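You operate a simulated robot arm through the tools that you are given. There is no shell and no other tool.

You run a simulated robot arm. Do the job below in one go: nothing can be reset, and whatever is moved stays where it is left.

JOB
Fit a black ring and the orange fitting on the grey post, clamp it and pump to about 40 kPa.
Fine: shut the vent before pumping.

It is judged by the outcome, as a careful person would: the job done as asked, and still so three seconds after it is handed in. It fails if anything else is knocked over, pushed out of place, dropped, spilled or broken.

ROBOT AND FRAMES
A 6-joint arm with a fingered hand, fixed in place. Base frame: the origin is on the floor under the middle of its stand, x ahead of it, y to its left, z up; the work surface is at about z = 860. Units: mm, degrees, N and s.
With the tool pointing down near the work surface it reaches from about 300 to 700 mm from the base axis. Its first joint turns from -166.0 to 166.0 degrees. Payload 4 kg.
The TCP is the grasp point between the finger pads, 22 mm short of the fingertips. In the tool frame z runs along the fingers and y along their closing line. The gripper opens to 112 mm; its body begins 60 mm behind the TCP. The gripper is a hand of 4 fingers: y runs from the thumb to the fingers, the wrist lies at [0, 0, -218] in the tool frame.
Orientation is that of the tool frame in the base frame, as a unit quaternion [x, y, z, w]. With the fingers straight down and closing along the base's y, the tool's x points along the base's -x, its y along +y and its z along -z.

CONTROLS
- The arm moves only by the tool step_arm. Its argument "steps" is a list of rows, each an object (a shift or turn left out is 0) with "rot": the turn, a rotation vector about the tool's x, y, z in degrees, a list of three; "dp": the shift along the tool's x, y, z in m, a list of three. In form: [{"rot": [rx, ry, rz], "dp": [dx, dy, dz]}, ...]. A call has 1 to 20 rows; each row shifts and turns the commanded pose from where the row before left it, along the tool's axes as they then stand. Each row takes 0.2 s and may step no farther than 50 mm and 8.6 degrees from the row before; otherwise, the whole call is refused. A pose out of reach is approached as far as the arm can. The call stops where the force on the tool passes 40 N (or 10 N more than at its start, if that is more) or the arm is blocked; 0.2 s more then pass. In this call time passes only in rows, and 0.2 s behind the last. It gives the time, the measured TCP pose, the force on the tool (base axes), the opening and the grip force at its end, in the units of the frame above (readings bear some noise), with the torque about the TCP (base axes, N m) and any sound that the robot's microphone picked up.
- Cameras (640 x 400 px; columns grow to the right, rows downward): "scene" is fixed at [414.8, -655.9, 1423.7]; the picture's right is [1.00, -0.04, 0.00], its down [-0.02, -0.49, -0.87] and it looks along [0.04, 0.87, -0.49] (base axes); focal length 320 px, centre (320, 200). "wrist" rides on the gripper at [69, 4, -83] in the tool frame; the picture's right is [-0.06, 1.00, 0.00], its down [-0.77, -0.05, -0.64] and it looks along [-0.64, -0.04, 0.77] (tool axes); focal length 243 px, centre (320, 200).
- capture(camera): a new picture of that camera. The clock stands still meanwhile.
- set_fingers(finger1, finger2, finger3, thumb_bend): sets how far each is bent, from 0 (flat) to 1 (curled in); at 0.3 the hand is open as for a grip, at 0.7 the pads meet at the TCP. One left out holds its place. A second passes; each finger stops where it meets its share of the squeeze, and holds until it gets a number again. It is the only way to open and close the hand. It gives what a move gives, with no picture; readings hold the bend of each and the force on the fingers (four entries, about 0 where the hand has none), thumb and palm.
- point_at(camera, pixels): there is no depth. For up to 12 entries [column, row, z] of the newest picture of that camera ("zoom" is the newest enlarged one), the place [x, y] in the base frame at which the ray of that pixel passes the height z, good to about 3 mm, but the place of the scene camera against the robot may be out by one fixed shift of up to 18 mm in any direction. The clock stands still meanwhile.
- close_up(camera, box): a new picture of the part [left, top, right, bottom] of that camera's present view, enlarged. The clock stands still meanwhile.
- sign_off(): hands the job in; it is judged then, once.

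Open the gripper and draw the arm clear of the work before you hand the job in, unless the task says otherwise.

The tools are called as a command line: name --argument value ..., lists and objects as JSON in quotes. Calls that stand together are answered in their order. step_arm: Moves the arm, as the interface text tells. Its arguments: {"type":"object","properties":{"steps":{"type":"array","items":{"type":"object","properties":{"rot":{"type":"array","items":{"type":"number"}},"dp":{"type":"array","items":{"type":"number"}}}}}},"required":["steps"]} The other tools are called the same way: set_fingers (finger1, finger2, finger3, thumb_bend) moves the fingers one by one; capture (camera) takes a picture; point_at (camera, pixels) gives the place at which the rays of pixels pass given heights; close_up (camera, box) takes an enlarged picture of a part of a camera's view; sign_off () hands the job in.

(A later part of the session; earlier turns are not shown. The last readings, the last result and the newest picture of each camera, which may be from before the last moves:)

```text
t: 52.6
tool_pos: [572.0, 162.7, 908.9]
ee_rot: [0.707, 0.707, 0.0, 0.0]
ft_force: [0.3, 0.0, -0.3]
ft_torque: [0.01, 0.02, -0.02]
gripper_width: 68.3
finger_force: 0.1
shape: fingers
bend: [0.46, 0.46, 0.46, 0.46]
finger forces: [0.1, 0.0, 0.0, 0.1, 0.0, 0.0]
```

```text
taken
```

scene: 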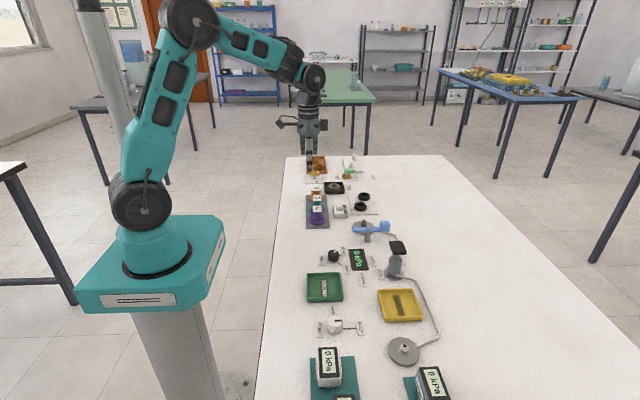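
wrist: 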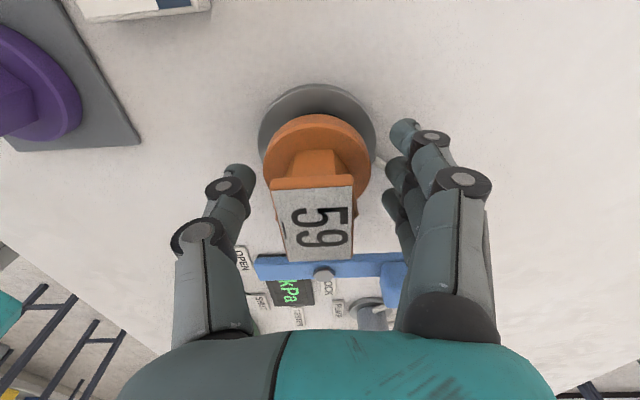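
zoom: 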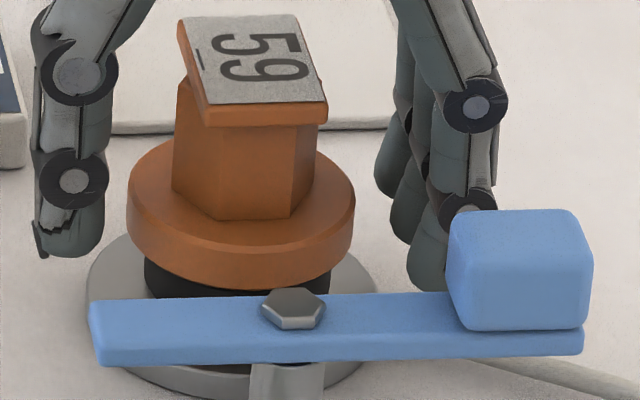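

The fitting stands on the ring by itself. I lift straight up clear of it, turn the hand back by 90° at height, and take new pictures to plan the clamp lever.

step_arm --steps '[{"dp": [0, 0, -0.01]}, {"dp": [0, 0, -0.03]}, {"dp": [0, 0, -0.04]}, {"dp": [0, 0, -0.03]}, {"rot": [0, 0, -8.2]}, {"rot": [0, 0, -8.2]}, {"rot": [0, 0, -8.2]}, {"rot": [0, 0, -8.2]}, {"rot": [0, 0, -8.2]}, {"rot": [0, 0, -8.2]}, {"rot": [0, 0, -8.2]}, {"rot": [0, 0, -8.2]}, {"rot": [0, 0, -8.2]}, {"rot": [0, 0, -8.2]}, {"rot": [0, 0, -8.0]}]'

close_up --camera "scene" --box '[330, 195, 426, 255]'

capture --camera "wrist"

```text
t: 55.8
tool_pos: [570.9, 162.4, 1019.8]
ee_rot: [-0.001, 1.0, 0.0, 0.001]
ft_force: [0.1, -0.9, -0.2]
ft_torque: [0.0, 0.01, 0.02]
gripper_width: 68.1
finger_force: 0.0
shape: fingers
bend: [0.46, 0.46, 0.46, 0.46]
finger forces: [0.0, 0.0, 0.0, 0.0, 0.1, 0.0]
```

```text
6.67 times, centred on (378, 225) of scene
```

zoom: 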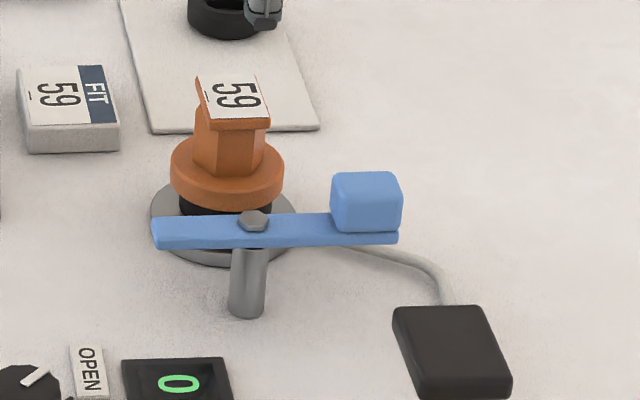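

```text
taken
```

wrist: 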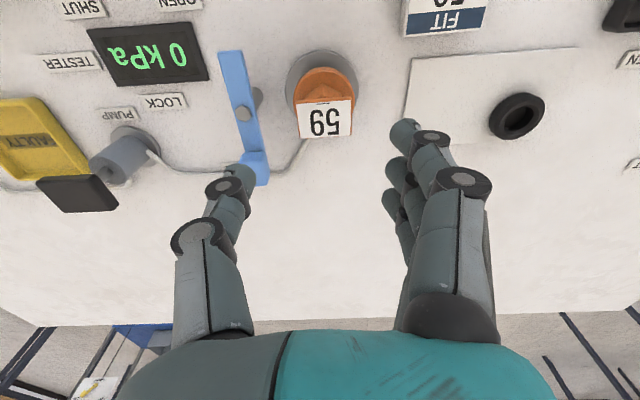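

The fitting stands upright on the ring. I move back to get the lever in the middle of the wrist view.

step_arm --steps '[{"dp": [0.024, -0.02, 0.0]}, {"dp": [0.024, -0.02, 0.0]}, {"dp": [0.024, -0.02, 0.01]}, {"dp": [0, 0, 0.01]}, {"dp": [0, 0, 0]}]'

step_arm --steps '[{"dp": [0, 0, 0]}]'

step_arm --steps '[{"dp": [0, 0, 0]}]'

capture --camera "wrist"

close_up --camera "wrist" --box '[240, 140, 400, 240]'

```text
t: 57.0
tool_pos: [499.3, 101.6, 999.6]
ee_rot: [0.0, 1.0, 0.0, 0.0]
ft_force: [0.6, -0.2, -1.0]
ft_torque: [0.02, -0.01, -0.02]
gripper_width: 68.1
finger_force: 0.0
shape: fingers
bend: [0.46, 0.46, 0.46, 0.46]
finger forces: [0.0, 0.0, 0.0, 0.1, 0.0, 0.1]
```

```text
t: 57.4
tool_pos: [500.7, 102.7, 999.5]
ee_rot: [0.0, 1.0, 0.0, 0.0]
ft_force: [0.5, -0.2, 0.1]
ft_torque: [0.02, 0.0, 0.01]
gripper_width: 68.1
finger_force: 0.1
shape: fingers
bend: [0.46, 0.46, 0.46, 0.46]
finger forces: [0.1, 0.0, 0.0, 0.0, 0.1, 0.0]
```

```text
t: 57.8
tool_pos: [499.1, 103.3, 1000.3]
ee_rot: [0.0, 1.0, 0.0, 0.0]
ft_force: [-0.5, -0.1, -0.3]
ft_torque: [-0.01, -0.03, 0.01]
gripper_width: 67.8
finger_force: 0.0
shape: fingers
bend: [0.46, 0.46, 0.46, 0.46]
finger forces: [0.0, 0.1, 0.0, 0.0, 0.1, 0.0]
```

```text
taken
```

wrist: 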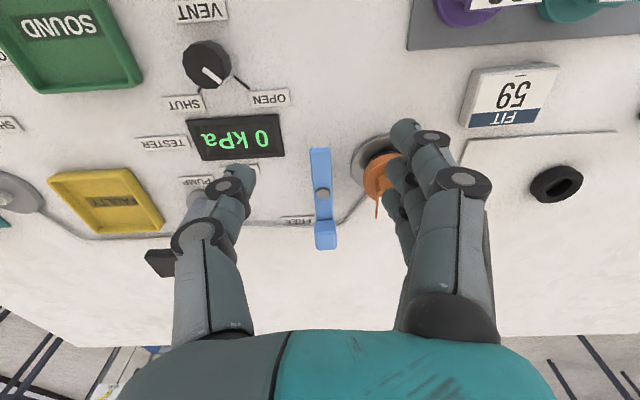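

```text
4.00 times, centred on (320, 190) of wrist
```

zoom: 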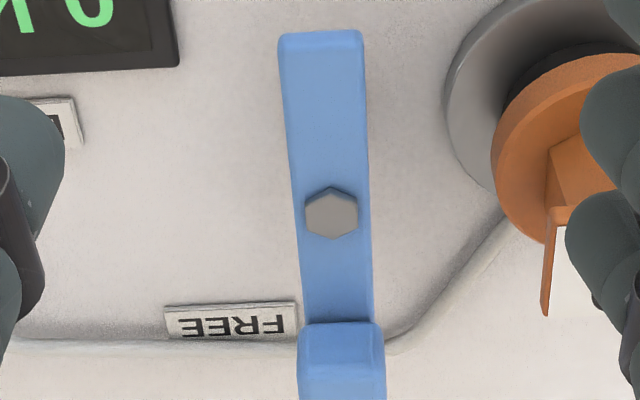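

I need the block's extents; zooming at (325,235) in the wrist view.

close_up --camera "wrist" --box '[280, 200, 376, 260]'

close_up --camera "scene" --box '[346, 205, 410, 245]'

```text
6.67 times, centred on (328, 230) of wrist
```

zoom: 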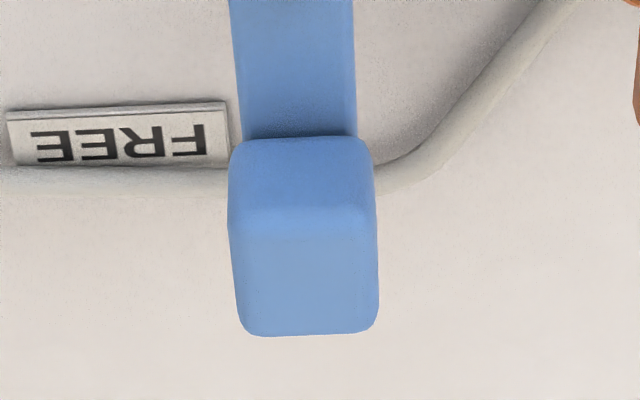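

```text
10.00 times, centred on (378, 225) of scene
```

zoom: 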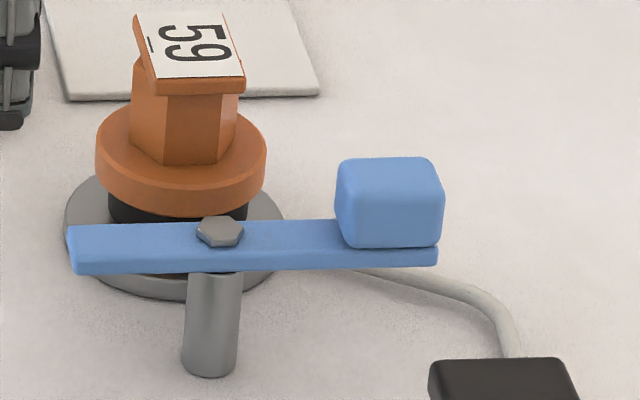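

Lever geometry: pivot about (569.5,100.5), block spans x 607–633, y 89–112, z 904–922, so its centre is ~50 mm from the pivot. I'll use the fingers (bend 0.6) behind the block's +y face with the thumb held open, so I set the hand and move above the block.

set_fingers --finger1 0.6 --finger2 0.6 --finger3 0.6 --thumb_bend 0.42

step_arm --steps '[{"dp": [-0.04, 0.0005, 0]}, {"dp": [-0.04, 0.0005, 0]}, {"dp": [-0.04, 0.0005, 0]}, {"dp": [0, 0, 0.02]}, {"dp": [0, 0, 0]}]'

step_arm --steps '[{"dp": [0, 0, 0]}]'

capture --camera "wrist"

close_up --camera "scene" --box '[330, 160, 458, 240]'

```text
t: 58.8
tool_pos: [499.7, 102.1, 998.9]
ee_rot: [0.0, 1.0, -0.001, 0.0]
ft_force: [-0.2, 0.0, -1.2]
ft_torque: [0.02, -0.03, -0.04]
gripper_width: 54.8
finger_force: 0.0
shape: fingers
bend: [0.6, 0.6, 0.6, 0.42]
finger forces: [0.0, 0.0, 0.0, 0.0, 0.1, 0.0]
```

```text
t: 60.0
tool_pos: [617.6, 103.1, 979.6]
ee_rot: [0.0, 1.0, 0.0, 0.0]
ft_force: [-0.3, 1.0, -0.4]
ft_torque: [0.0, 0.0, 0.01]
gripper_width: 55.0
finger_force: 0.0
shape: fingers
bend: [0.6, 0.6, 0.6, 0.42]
finger forces: [0.0, 0.0, 0.0, 0.1, 0.0, 0.0]
```

```text
t: 60.4
tool_pos: [619.4, 103.8, 980.1]
ee_rot: [0.0, 1.0, 0.0, 0.0]
ft_force: [-0.1, 0.5, -0.4]
ft_torque: [-0.01, 0.0, 0.02]
gripper_width: 54.8
finger_force: 0.1
shape: fingers
bend: [0.6, 0.6, 0.6, 0.42]
finger forces: [0.1, 0.1, 0.1, 0.0, 0.0, 0.0]
```

```text
taken
```

wrist: 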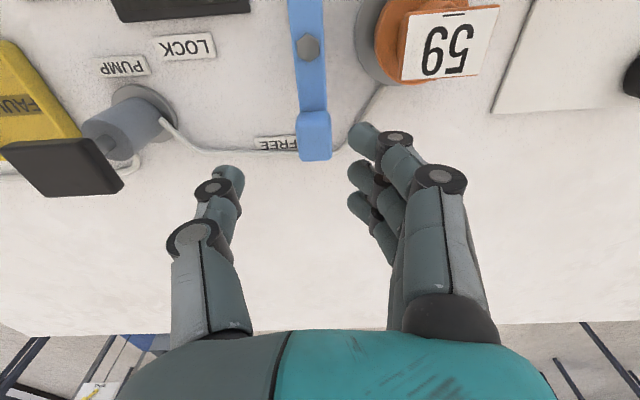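

```text
5.00 times, centred on (394, 200) of scene
```

zoom: 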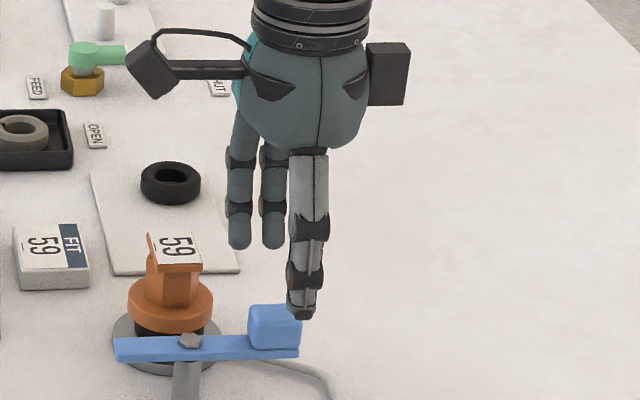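

Fingers are on the +y side of the block with ~6 mm clearance, thumb ~25 mm away on the other side. I descend to z ≈ 934 so the tips are beside the block.

step_arm --steps '[{"dp": [0, 0, 0.015]}, {"dp": [0, 0, 0.015]}, {"dp": [0, 0, 0.015]}, {"dp": [0, 0, 0]}]'

capture --camera "wrist"

close_up --camera "scene" --box '[346, 190, 426, 240]'

```text
t: 61.4
tool_pos: [616.0, 102.7, 934.6]
ee_rot: [-0.001, 1.0, 0.0, 0.0]
ft_force: [-0.2, -0.2, -0.6]
ft_torque: [0.02, 0.0, 0.05]
gripper_width: 54.9
finger_force: 0.2
shape: fingers
bend: [0.6, 0.6, 0.6, 0.42]
finger forces: [0.1, 0.1, 0.0, 0.0, 0.1, 0.1]
```

```text
taken
```

wrist: 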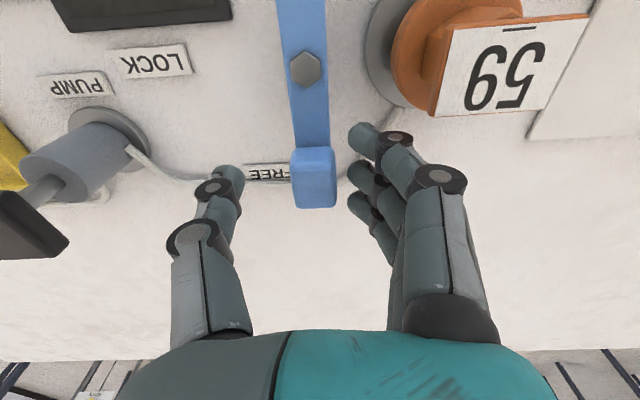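

```text
8.00 times, centred on (386, 215) of scene
```

zoom: 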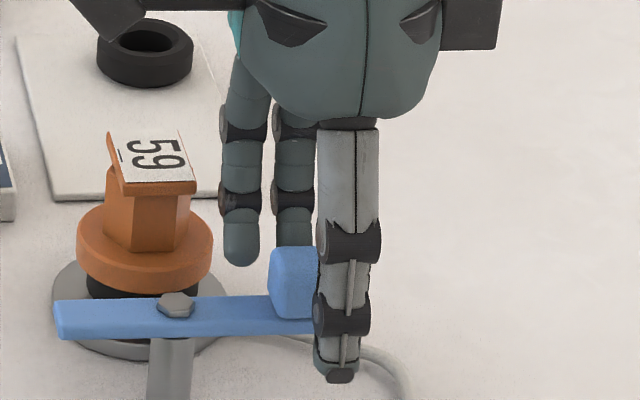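

Tips are level with the block, clear of everything. I close the gap and push the first two 8° steps along the arc, turning with the lever.

step_arm --steps '[{"dp": [0, -0.0025, 0]}, {"dp": [0, -0.0025, 0]}, {"dp": [0.00085, -0.0065, 0]}, {"rot": [0, 0, 8]}, {"dp": [0.00085, -0.0065, 0]}, {"rot": [0, 0, 8]}, {"dp": [0, 0, 0]}]'

capture --camera "wrist"

close_up --camera "scene" --box '[346, 190, 426, 240]'

```text
t: 63.0
tool_pos: [614.5, 85.5, 933.8]
ee_rot: [0.14, 0.99, 0.0, 0.0]
ft_force: [-0.4, 0.7, 0.3]
ft_torque: [0.01, -0.01, -0.01]
gripper_width: 54.7
finger_force: 0.8
shape: fingers
bend: [0.6, 0.58, 0.6, 0.42]
finger forces: [0.0, 0.8, 0.1, 0.0, 0.1, 0.0]
```

```text
taken
```

wrist: 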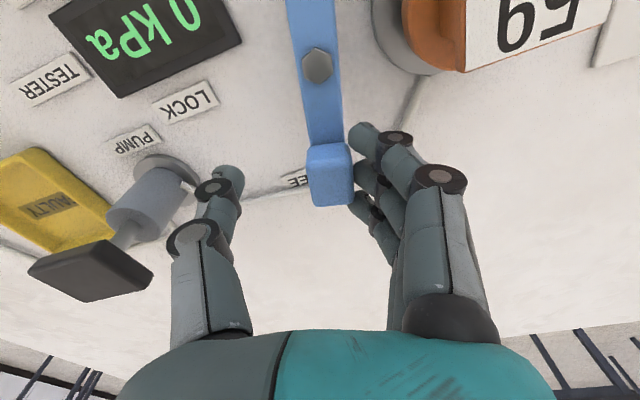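

```text
8.00 times, centred on (386, 215) of scene
```

zoom: 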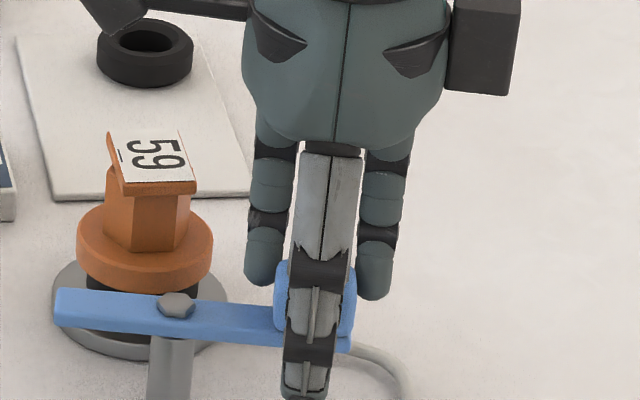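

The lever follows with under 1 N. I continue four more 8° steps.

step_arm --steps '[{"dp": [0.00085, -0.0065, 0]}, {"rot": [0, 0, 8]}, {"dp": [0.00085, -0.0065, 0]}, {"rot": [0, 0, 8]}, {"dp": [0.00085, -0.0065, 0]}, {"rot": [0, 0, 8]}, {"dp": [0.00085, -0.0065, 0]}, {"rot": [0, 0, 8]}, {"dp": [0, 0, 0]}]'

capture --camera "wrist"

close_up --camera "scene" --box '[338, 195, 434, 255]'

```text
t: 65.0
tool_pos: [599.5, 65.8, 933.9]
ee_rot: [0.407, 0.913, 0.0, 0.0]
ft_force: [0.3, 0.6, -0.2]
ft_torque: [-0.02, -0.02, -0.03]
gripper_width: 54.8
finger_force: 1.0
shape: fingers
bend: [0.6, 0.59, 0.6, 0.42]
finger forces: [0.0, 0.7, 0.3, 0.0, 0.1, 0.1]
```

```text
taken
```

wrist: 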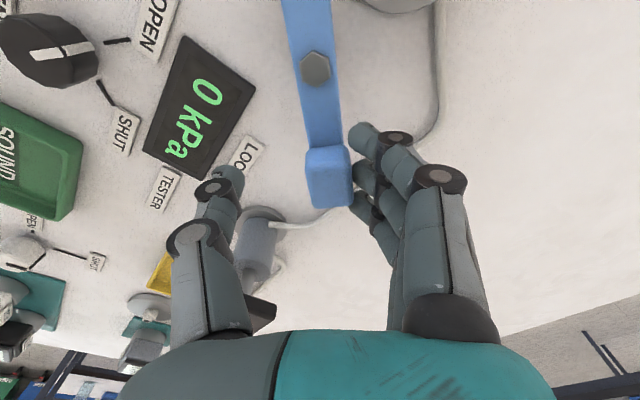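

```text
6.67 times, centred on (386, 225) of scene
```

zoom: 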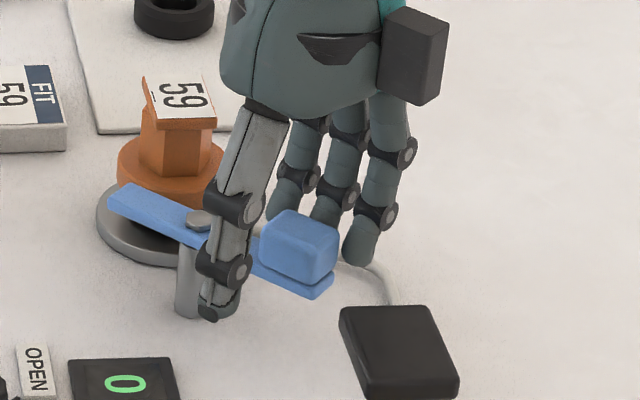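

Halfway at about 48°, all clear. Four more steps.

step_arm --steps '[{"dp": [0.00085, -0.0065, 0]}, {"rot": [0, 0, 8]}, {"dp": [0.00085, -0.0065, 0]}, {"rot": [0, 0, 8]}, {"dp": [0.00085, -0.0065, 0]}, {"rot": [0, 0, 8]}, {"dp": [0.00085, -0.0065, 0]}, {"rot": [0, 0, 8]}, {"dp": [0, 0, 0]}]'

capture --camera "wrist"

close_up --camera "scene" --box '[330, 195, 426, 255]'

```text
t: 67.0
tool_pos: [576.6, 54.2, 932.1]
ee_rot: [0.643, 0.766, 0.001, 0.0]
ft_force: [0.8, -0.3, 0.1]
ft_torque: [-0.01, -0.05, 0.02]
gripper_width: 54.9
finger_force: 0.6
shape: fingers
bend: [0.6, 0.59, 0.6, 0.42]
finger forces: [0.0, 0.5, 0.7, 0.0, 0.0, 0.1]
```

```text
taken
```

wrist: 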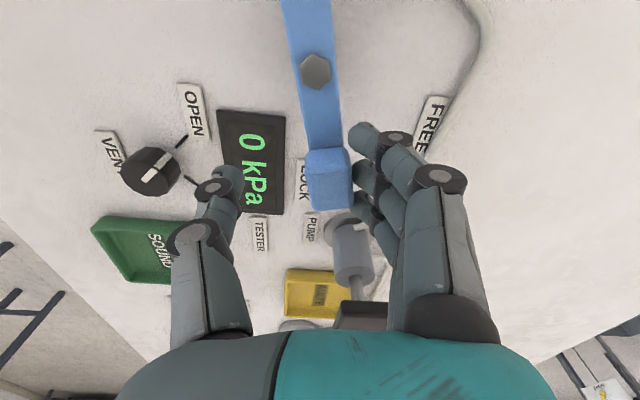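

```text
6.67 times, centred on (378, 225) of scene
```

zoom: 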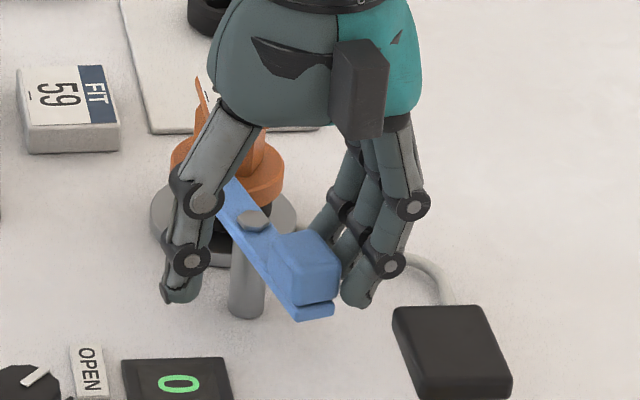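

The lever lags slightly behind the hand but still moves freely. I push on for about 14° more, watching for a stop.

step_arm --steps '[{"dp": [0.00085, -0.0065, 0]}, {"rot": [0, 0, 8]}, {"dp": [0.0003, -0.004, 0]}, {"dp": [0, 0, 0]}]'

capture --camera "wrist"

close_up --camera "scene" --box '[330, 195, 426, 255]'

```text
t: 68.0
tool_pos: [566.9, 53.6, 932.2]
ee_rot: [0.695, 0.719, 0.0, 0.0]
ft_force: [0.2, -0.1, -0.4]
ft_torque: [0.03, 0.02, 0.05]
gripper_width: 55.3
finger_force: 0.9
shape: fingers
bend: [0.6, 0.6, 0.6, 0.42]
finger forces: [0.0, 0.2, 0.0, 0.0, 0.0, 0.0]
```

```text
taken
```

wrist: 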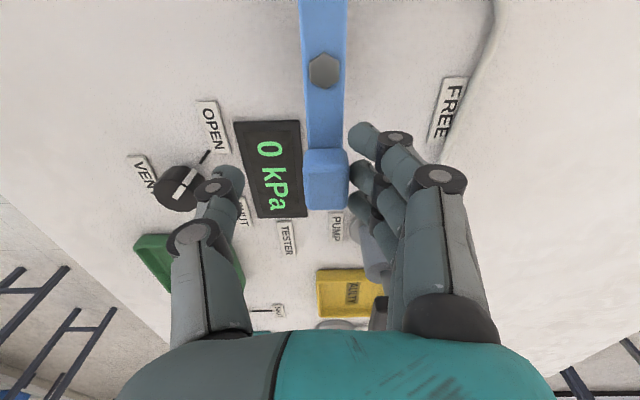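

```text
6.67 times, centred on (378, 225) of scene
```

zoom: 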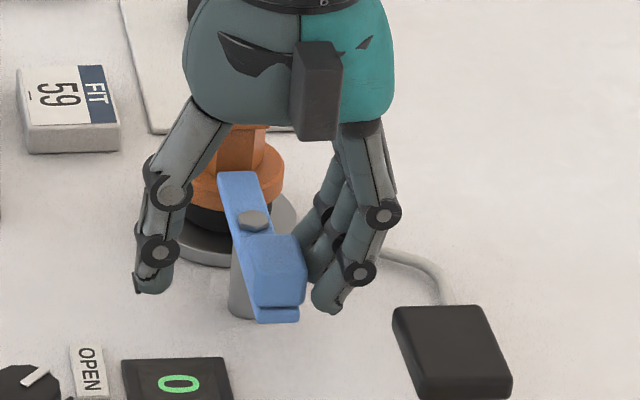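

The lever now points along −y at LOCK (its line matches the computed 90° line within ~2°). I nudge 3 mm more to check it is against its stop.

step_arm --steps '[{"dp": [0, -0.0015, 0]}, {"dp": [0, -0.0015, 0]}, {"dp": [0, 0, 0]}]'

close_up --camera "scene" --box '[330, 195, 426, 255]'

capture --camera "wrist"

```text
t: 68.8
tool_pos: [564.8, 55.4, 932.3]
ee_rot: [0.695, 0.719, 0.0, 0.001]
ft_force: [2.8, 0.0, 0.9]
ft_torque: [0.0, -0.02, 0.03]
gripper_width: 54.8
finger_force: 0.9
shape: fingers
bend: [0.6, 0.58, 0.59, 0.42]
finger forces: [0.0, 1.5, 0.8, 0.0, 0.0, 0.0]
```

```text
6.67 times, centred on (378, 225) of scene
```

zoom: 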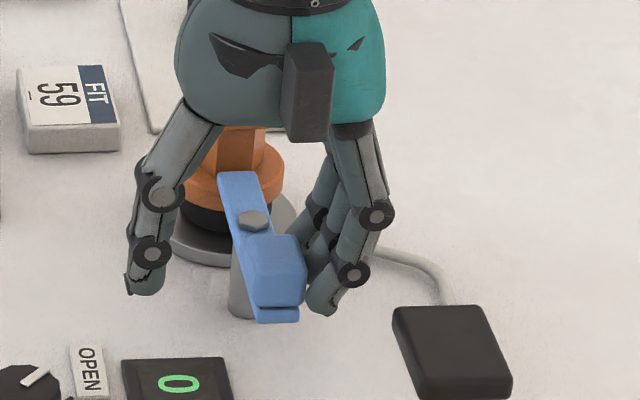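

```text
taken
```

wrist: 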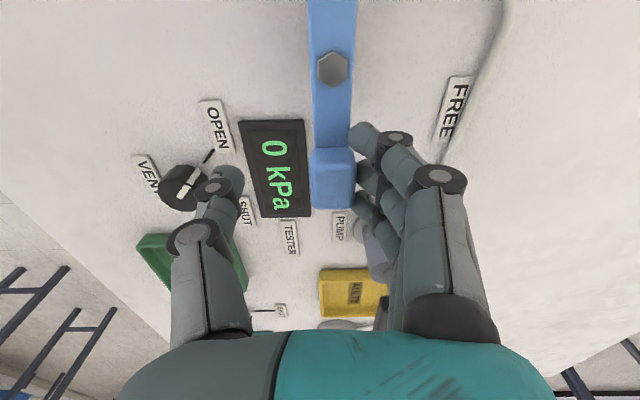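

The lever is against its stop (2.8 N, no further motion). I back the fingers off, lift, and look at the vent knob and the clamp.

step_arm --steps '[{"dp": [0, 0.005, 0]}, {"dp": [0, 0.003, 0]}, {"dp": [0, 0, -0.02]}, {"dp": [0, 0, -0.03]}, {"dp": [0, 0, -0.03]}, {"dp": [0, 0, 0]}]'

capture --camera "wrist"

close_up --camera "scene" --box '[316, 195, 428, 265]'

close_up --camera "scene" --box '[305, 240, 385, 290]'

```text
t: 70.2
tool_pos: [570.9, 52.8, 1016.5]
ee_rot: [0.694, 0.72, 0.001, 0.0]
ft_force: [-0.6, 0.2, 0.2]
ft_torque: [0.03, 0.02, 0.01]
gripper_width: 54.9
finger_force: 0.1
shape: fingers
bend: [0.6, 0.6, 0.6, 0.42]
finger forces: [0.1, 0.1, 0.0, 0.1, 0.0, 0.0]
```

```text
taken
```

wrist: 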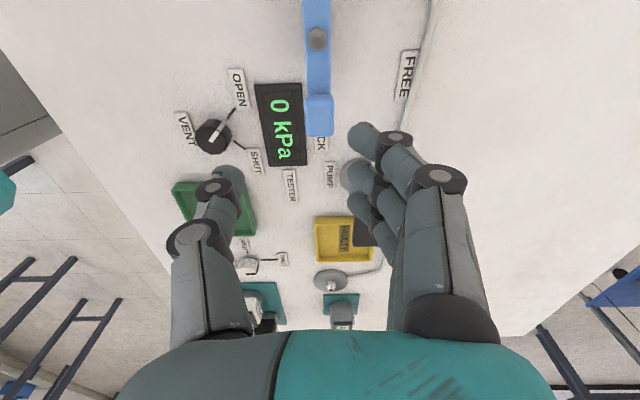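

```text
5.71 times, centred on (372, 230) of scene
```

zoom: 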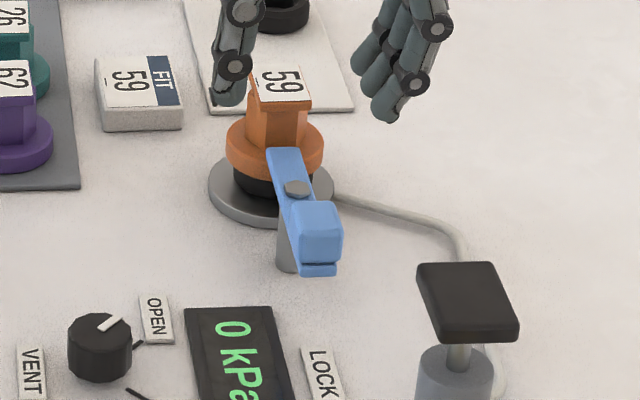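

```text
8.00 times, centred on (345, 265) of scene
```

zoom: 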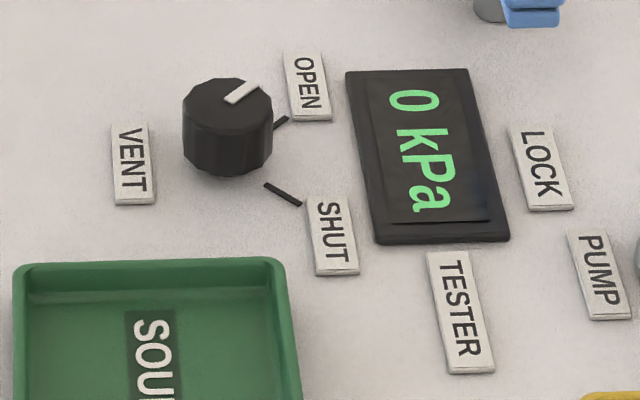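

The clamp arm now overlaps the fitting's flange. The vent knob's white mark points at the OPEN tick (up-right), SHUT is about 90° clockwise; I turn the hand back to its first orientation and move to view the knob.

step_arm --steps '[{"rot": [0, 0, -8]}, {"rot": [0, 0, -8]}, {"rot": [0, 0, -8]}, {"rot": [0, 0, -8]}, {"rot": [0, 0, -8]}, {"rot": [0, 0, -8]}, {"rot": [0, 0, -8]}, {"rot": [0, 0, -8]}, {"rot": [0, 0, -8]}, {"rot": [0, 0, -8]}, {"rot": [0, 0, -8]}, {"dp": [0.045, -0.008, 0]}, {"dp": [0.045, -0.008, 0]}, {"dp": [0.045, -0.008, 0.01]}, {"dp": [0.045, -0.008, 0.02]}, {"dp": [0, 0, 0]}]'

step_arm --steps '[{"dp": [0, 0, 0]}]'

step_arm --steps '[{"dp": [0, 0, 0]}]'

capture --camera "wrist"

```text
t: 73.6
tool_pos: [389.9, 26.7, 982.6]
ee_rot: [0.001, 1.0, 0.0, 0.0]
ft_force: [1.0, 0.0, 0.0]
ft_torque: [-0.01, 0.0, -0.01]
gripper_width: 54.9
finger_force: 0.1
shape: fingers
bend: [0.6, 0.6, 0.6, 0.42]
finger forces: [0.1, 0.0, 0.0, 0.0, 0.0, 0.0]
```

```text
t: 74.0
tool_pos: [387.9, 26.8, 982.9]
ee_rot: [0.0, 1.0, 0.0, 0.001]
ft_force: [0.9, -0.1, 0.9]
ft_torque: [-0.01, -0.01, -0.01]
gripper_width: 55.0
finger_force: 0.0
shape: fingers
bend: [0.6, 0.6, 0.6, 0.42]
finger forces: [0.1, 0.0, 0.0, 0.1, 0.0, 0.1]
```

```text
t: 74.4
tool_pos: [387.3, 26.4, 982.5]
ee_rot: [0.0, 1.0, 0.0, 0.001]
ft_force: [0.4, 0.0, 0.0]
ft_torque: [0.02, 0.0, 0.0]
gripper_width: 55.2
finger_force: 0.0
shape: fingers
bend: [0.6, 0.6, 0.6, 0.42]
finger forces: [0.0, 0.0, 0.1, 0.1, 0.0, 0.0]
```

```text
taken
```

wrist: 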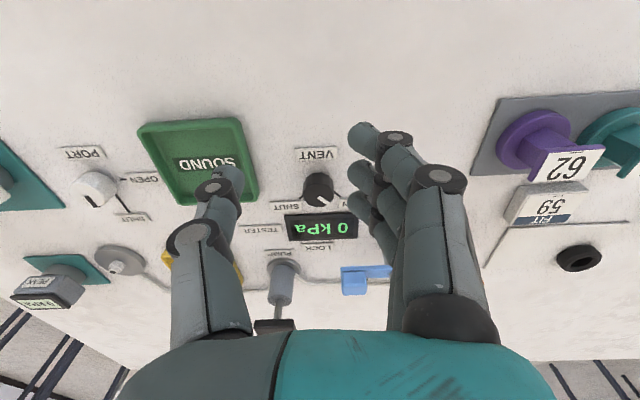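

The knob is at (318,190). I zoom to see its mark and the ticks, and to place its centre.

close_up --camera "wrist" --box '[256, 140, 384, 220]'

close_up --camera "wrist" --box '[130, 110, 370, 260]'

```text
5.00 times, centred on (320, 180) of wrist
```

zoom: 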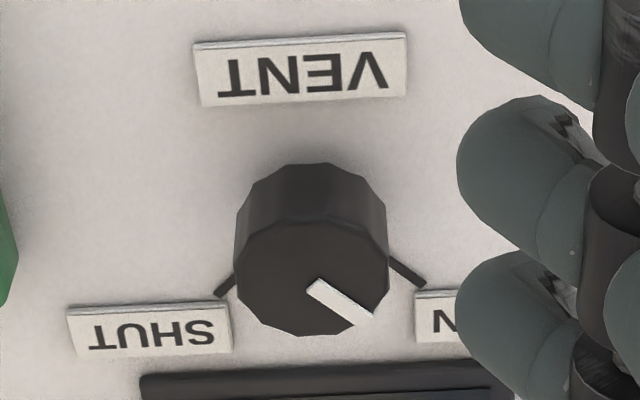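

```text
2.67 times, centred on (250, 185) of wrist
```

zoom: 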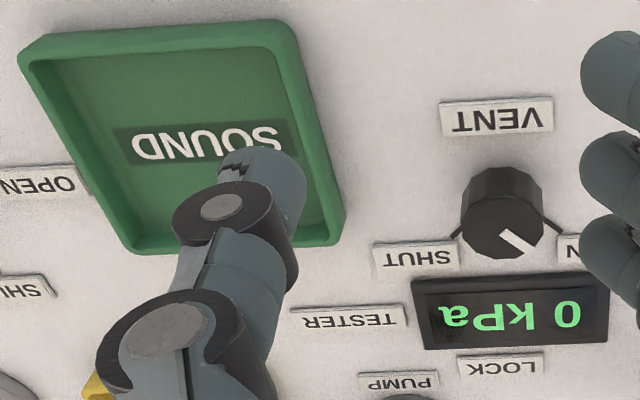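

Knob centre comes out near (468.3, 19.7), 30 mm wide, top z ≈ 880; the mark points to OPEN at about +49°, SHUT at about −46°. I open the hand to ~56 mm and move above it.

set_fingers --finger1 0.5 --finger2 0.5 --finger3 0.5 --thumb_bend 0.5

step_arm --steps '[{"dp": [-0.04, -0.0035, 0]}, {"dp": [-0.0403, -0.0034, 0]}, {"dp": [0, 0, 0.025]}, {"dp": [0, 0, 0.025]}, {"dp": [0, 0, 0]}]'

step_arm --steps '[{"dp": [0, 0, 0]}]'

capture --camera "wrist"

close_up --camera "wrist" --box '[240, 100, 400, 200]'

```text
t: 75.4
tool_pos: [388.1, 25.1, 983.5]
ee_rot: [0.001, 1.0, 0.0, 0.0]
ft_force: [0.0, 0.5, -0.3]
ft_torque: [0.02, 0.0, 0.01]
gripper_width: 57.4
finger_force: 0.1
shape: fingers
bend: [0.5, 0.5, 0.5, 0.5]
finger forces: [0.0, 0.0, 0.0, 0.0, 0.1, 0.0]
```

```text
t: 76.6
tool_pos: [470.4, 15.4, 932.1]
ee_rot: [0.0, 1.0, 0.0, 0.0]
ft_force: [0.1, -0.9, -0.5]
ft_torque: [0.05, -0.01, 0.01]
gripper_width: 57.3
finger_force: 0.1
shape: fingers
bend: [0.5, 0.5, 0.5, 0.5]
finger forces: [0.0, 0.0, 0.0, 0.0, 0.0, 0.1]
```

```text
t: 77.0
tool_pos: [471.6, 16.2, 932.4]
ee_rot: [0.0, 1.0, 0.0, 0.0]
ft_force: [-0.2, -0.7, 0.6]
ft_torque: [-0.03, -0.02, 0.05]
gripper_width: 57.5
finger_force: 0.1
shape: fingers
bend: [0.5, 0.5, 0.5, 0.5]
finger forces: [0.0, 0.0, 0.1, 0.0, 0.0, 0.0]
```

```text
taken
```

wrist: 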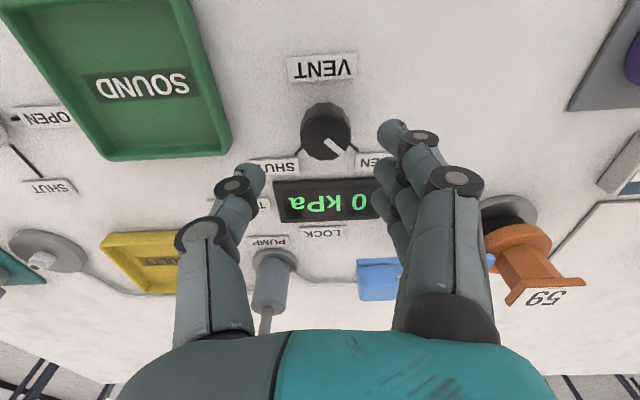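

```text
4.00 times, centred on (320, 150) of wrist
```

zoom: 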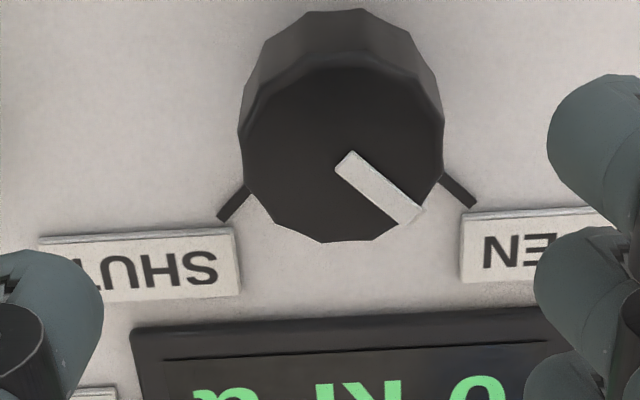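

By this closer view the knob is at about (466.3, 19.2), so I shift −4.5 mm in x, +3.3 mm in y and lower to z ≈ 907.

step_arm --steps '[{"dp": [0.0045, 0.0033, 0]}, {"dp": [0, 0, 0.012]}, {"dp": [0, 0, 0.013]}, {"dp": [0, 0, 0]}]'

step_arm --steps '[{"dp": [0, 0, 0]}]'

close_up --camera "wrist" --box '[240, 100, 400, 200]'

close_up --camera "scene" --box '[300, 220, 380, 270]'

```text
t: 78.0
tool_pos: [465.7, 19.7, 908.2]
ee_rot: [0.0, 1.0, 0.0, -0.001]
ft_force: [-0.6, -0.4, 0.0]
ft_torque: [-0.04, 0.0, -0.01]
gripper_width: 57.7
finger_force: 0.0
shape: fingers
bend: [0.5, 0.5, 0.5, 0.5]
finger forces: [0.0, 0.0, 0.1, 0.0, 0.0, 0.0]
```

```text
t: 78.4
tool_pos: [465.6, 19.6, 907.9]
ee_rot: [-0.001, 1.0, 0.0, 0.0]
ft_force: [-0.3, 0.1, 0.0]
ft_torque: [-0.04, -0.01, -0.01]
gripper_width: 57.4
finger_force: 0.1
shape: fingers
bend: [0.5, 0.5, 0.5, 0.5]
finger forces: [0.0, 0.0, 0.0, 0.0, 0.0, 0.0]
```

```text
4.00 times, centred on (320, 150) of wrist
```

zoom: 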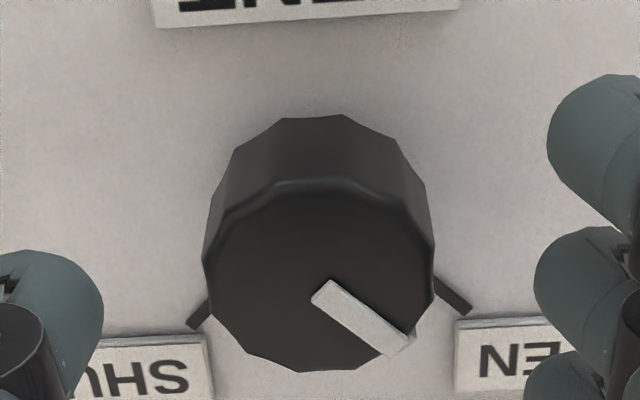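

```text
8.00 times, centred on (340, 245) of scene
```

zoom: 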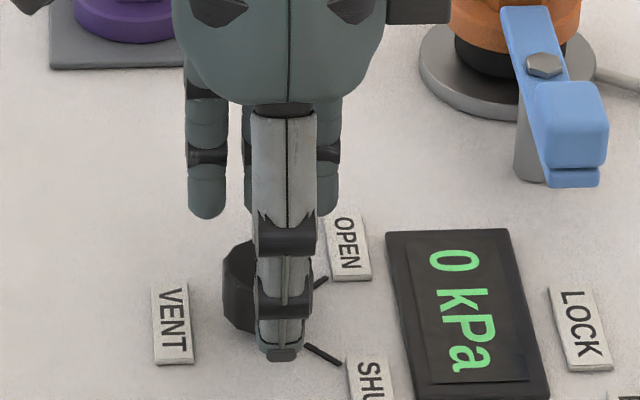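

Well aligned, knob 1.5 mm further in +x. I correct and descend to z ≈ 895, then close on it.

step_arm --steps '[{"dp": [-0.0015, 0, 0.004]}, {"dp": [0, 0, 0.005]}, {"dp": [0, 0, 0.004]}, {"dp": [0, 0, 0]}]'

set_fingers --finger1 0.66 --finger2 0.66 --finger3 0.66 --thumb_bend 0.66

close_up --camera "wrist" --box '[240, 120, 400, 220]'

close_up --camera "scene" --box '[300, 220, 380, 270]'

```text
t: 79.4
tool_pos: [469.6, 20.0, 896.5]
ee_rot: [0.001, 1.0, 0.0, 0.0]
ft_force: [-0.8, -0.3, -0.9]
ft_torque: [-0.03, 0.02, 0.0]
gripper_width: 57.3
finger_force: 0.1
shape: fingers
bend: [0.5, 0.5, 0.5, 0.5]
finger forces: [0.0, 0.1, 0.1, 0.0, 0.1, 0.0]
```

```text
t: 80.4
tool_pos: [468.0, 18.8, 896.9]
ee_rot: [0.0, 1.0, 0.0, 0.0]
ft_force: [-1.0, -0.8, -2.0]
ft_torque: [0.01, 0.0, -0.02]
gripper_width: 24.6
finger_force: 4.2
shape: fingers
bend: [0.64, 0.61, 0.66, 0.63]
finger forces: [0.8, 3.2, 0.1, 0.0, 4.9, 0.0]
```

```text
4.00 times, centred on (320, 170) of wrist
```

zoom: 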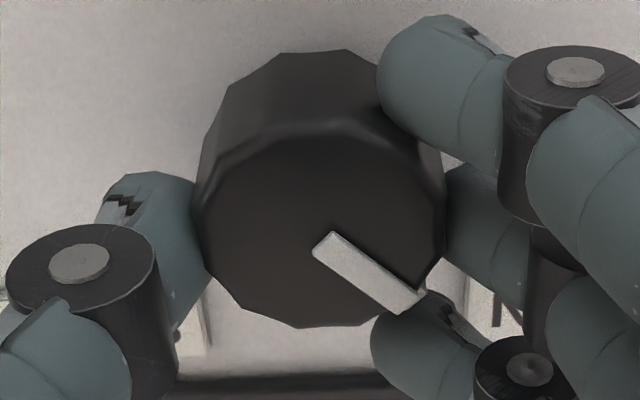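

```text
8.00 times, centred on (340, 245) of scene
```

zoom: 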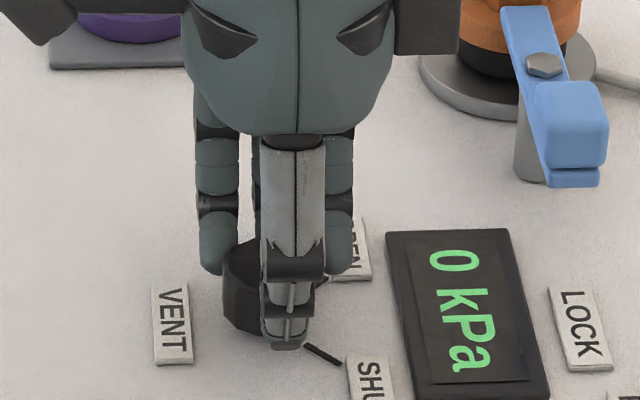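

The knob is held lightly (thumb 4.9 N, finger 2 3.2 N). I squeeze a bit more, then turn clockwise in 8° rows.

set_fingers --finger1 0.7 --finger2 0.7 --finger3 0.7 --thumb_bend 0.7

step_arm --steps '[{"rot": [0, 0, 8]}, {"rot": [0, 0, 8]}, {"rot": [0, 0, 8]}, {"dp": [0, 0, 0]}]'

close_up --camera "wrist" --box '[240, 120, 400, 220]'

```text
t: 81.4
tool_pos: [469.8, 18.8, 896.8]
ee_rot: [0.001, 1.0, 0.0, 0.0]
ft_force: [-1.0, -1.5, -3.9]
ft_torque: [0.0, -0.01, -0.05]
gripper_width: 22.5
finger_force: 8.1
shape: fingers
bend: [0.66, 0.61, 0.7, 0.65]
finger forces: [2.5, 5.3, 0.0, 0.0, 8.8, 0.0]
```

```text
t: 82.4
tool_pos: [470.0, 19.4, 896.8]
ee_rot: [0.209, 0.978, 0.001, 0.0]
ft_force: [-4.8, -2.2, -6.1]
ft_torque: [-0.05, 0.07, 0.0]
gripper_width: 22.8
finger_force: 9.2
shape: fingers
bend: [0.66, 0.62, 0.7, 0.65]
finger forces: [3.6, 4.1, 0.0, 0.1, 10.3, 0.0]
```

```text
4.00 times, centred on (320, 170) of wrist
```

zoom: 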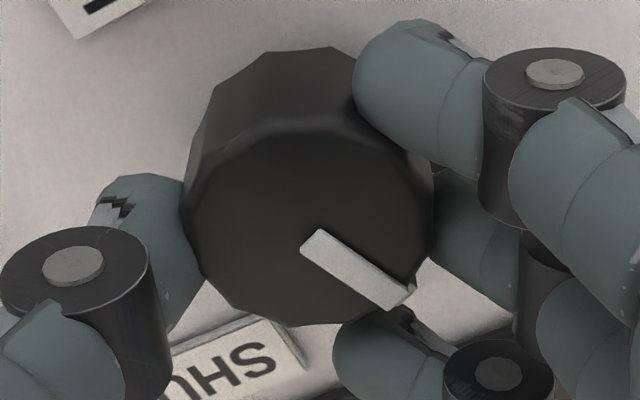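

The mark turns with the hand. I keep turning another 40°.

step_arm --steps '[{"rot": [0, 0, 8]}, {"rot": [0, 0, 8]}, {"rot": [0, 0, 8]}, {"rot": [0, 0, 8]}, {"rot": [0, 0, 8]}, {"dp": [0, 0, 0]}]'

capture --camera "wrist"

close_up --camera "wrist" --box '[240, 120, 400, 220]'

close_up --camera "scene" --box '[300, 220, 380, 270]'

```text
t: 83.8
tool_pos: [469.1, 19.8, 898.0]
ee_rot: [0.532, 0.847, 0.001, 0.0]
ft_force: [-3.6, -10.8, -4.4]
ft_torque: [-0.17, 0.03, 0.04]
gripper_width: 22.0
finger_force: 8.1
shape: fingers
bend: [0.69, 0.63, 0.7, 0.64]
finger forces: [0.4, 3.7, 0.0, 0.0, 12.2, 0.1]
```

```text
taken
```

wrist: 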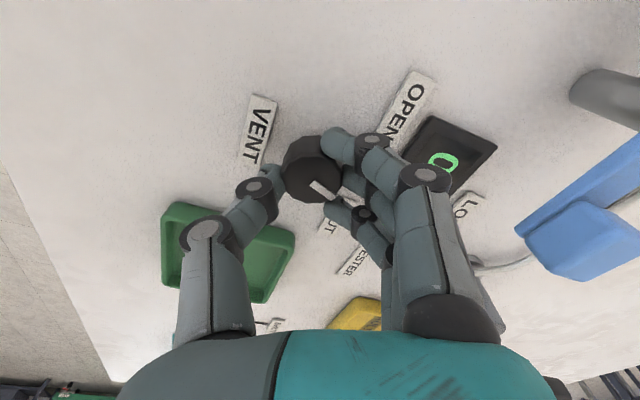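

```text
4.00 times, centred on (320, 170) of wrist
```

zoom: 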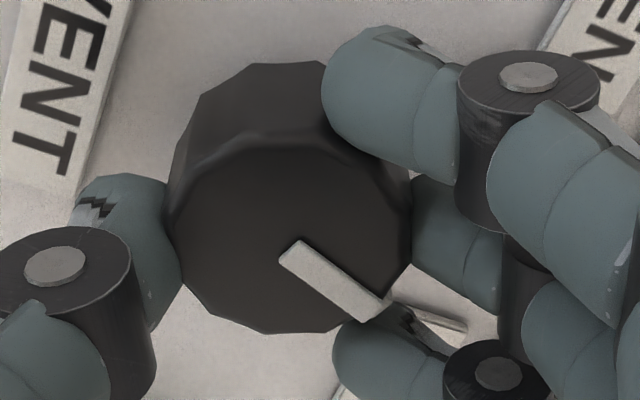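

```text
8.00 times, centred on (340, 245) of scene
```

zoom: 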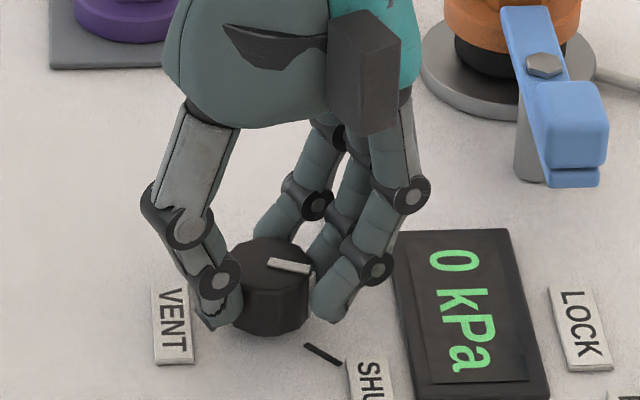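

Knob has turned about 64°, but its centre has drifted ~3.8 mm to the thumb side in the hand frame; I shift the hand 3.5 mm that way and continue.

step_arm --steps '[{"dp": [0, -0.002, 0]}, {"dp": [0, -0.0015, 0]}, {"rot": [0, 0, 8]}, {"rot": [0, 0, 8]}, {"dp": [0, 0, 0]}]'

close_up --camera "wrist" --box '[240, 120, 400, 220]'

close_up --camera "scene" --box '[308, 235, 372, 275]'

```text
t: 85.0
tool_pos: [466.6, 18.1, 896.8]
ee_rot: [0.643, 0.766, 0.0, 0.0]
ft_force: [-2.4, -3.9, -0.2]
ft_torque: [-0.06, 0.05, 0.03]
gripper_width: 20.5
finger_force: 8.5
shape: fingers
bend: [0.69, 0.63, 0.7, 0.65]
finger forces: [1.5, 5.4, 0.0, 0.1, 9.8, 0.0]
```

```text
4.00 times, centred on (320, 170) of wrist
```

zoom: 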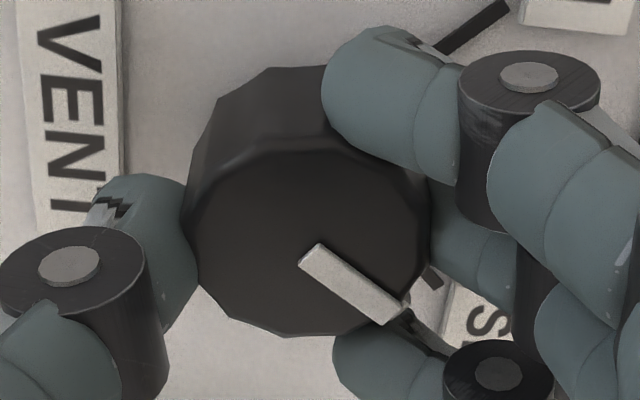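

```text
10.00 times, centred on (340, 255) of scene
```

zoom: 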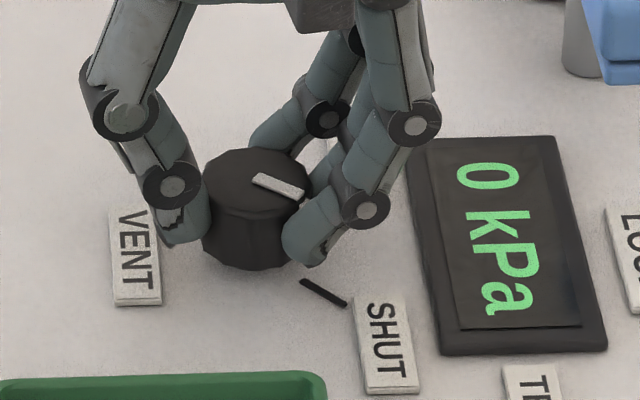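

The mark is at about −29° in the scene, the SHUT tick at about −37 to −45°. I turn another 13°.

step_arm --steps '[{"rot": [0, 0, 7]}, {"rot": [0, 0, 6]}, {"dp": [0, 0, 0]}]'

close_up --camera "wrist" --box '[240, 120, 400, 220]'

close_up --camera "scene" --box '[308, 235, 372, 275]'

```text
t: 85.8
tool_pos: [466.6, 19.0, 897.0]
ee_rot: [0.726, 0.688, 0.0, 0.0]
ft_force: [-3.3, -5.3, -0.2]
ft_torque: [-0.07, 0.0, 0.13]
gripper_width: 19.8
finger_force: 8.5
shape: fingers
bend: [0.69, 0.63, 0.7, 0.65]
finger forces: [1.5, 6.0, 0.1, 0.0, 9.7, 0.0]
```

```text
4.00 times, centred on (320, 170) of wrist
```

zoom: 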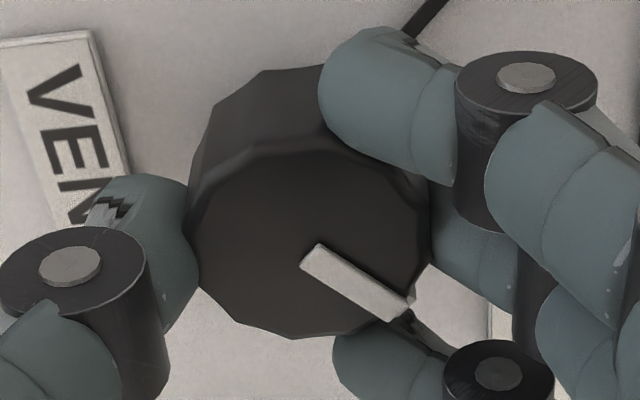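

```text
10.00 times, centred on (340, 255) of scene
```

zoom: 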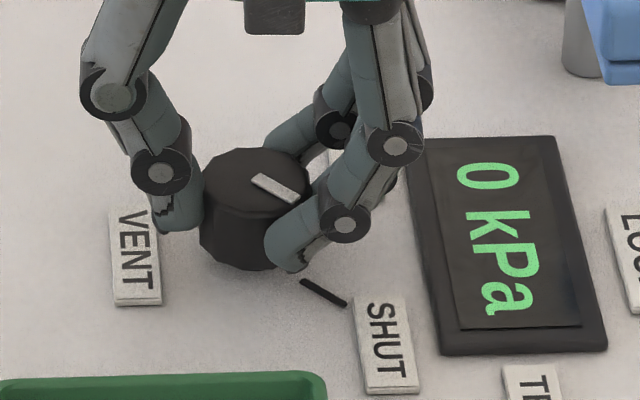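

The torque about z has risen to 0.13 N m, suggesting the end stop is near. I turn 5° more and see whether it rises.

step_arm --steps '[{"rot": [0, 0, 5]}, {"dp": [0, 0, 0]}]'

close_up --camera "wrist" --box '[240, 120, 400, 220]'

close_up --camera "scene" --box '[308, 235, 372, 275]'

```text
t: 86.4
tool_pos: [467.1, 18.5, 896.9]
ee_rot: [0.755, 0.656, -0.001, 0.0]
ft_force: [-5.7, -1.4, 2.7]
ft_torque: [-0.06, 0.08, 0.22]
gripper_width: 19.3
finger_force: 10.3
shape: fingers
bend: [0.7, 0.63, 0.7, 0.65]
finger forces: [2.0, 6.3, 0.1, 0.0, 12.0, 0.0]
```

```text
4.00 times, centred on (320, 170) of wrist
```

zoom: 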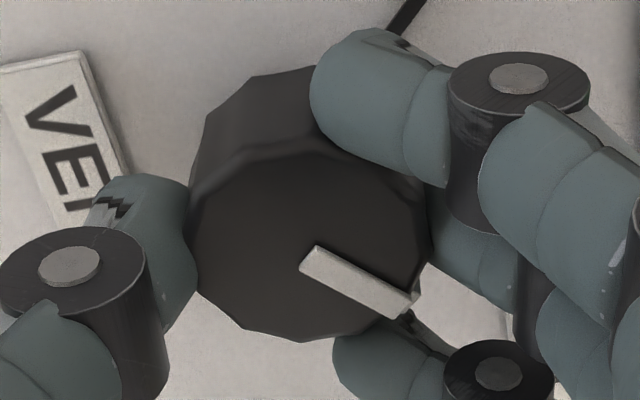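

```text
10.00 times, centred on (340, 255) of scene
```

zoom: 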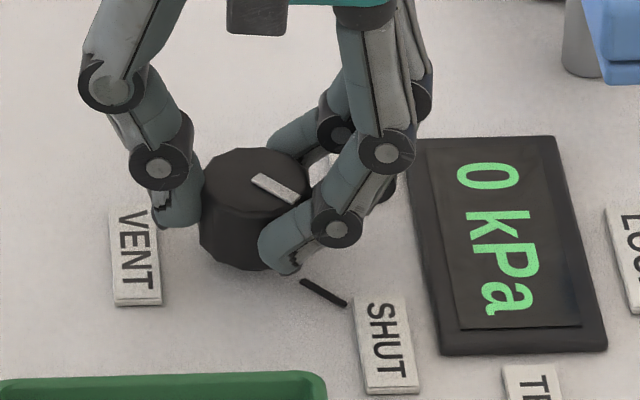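

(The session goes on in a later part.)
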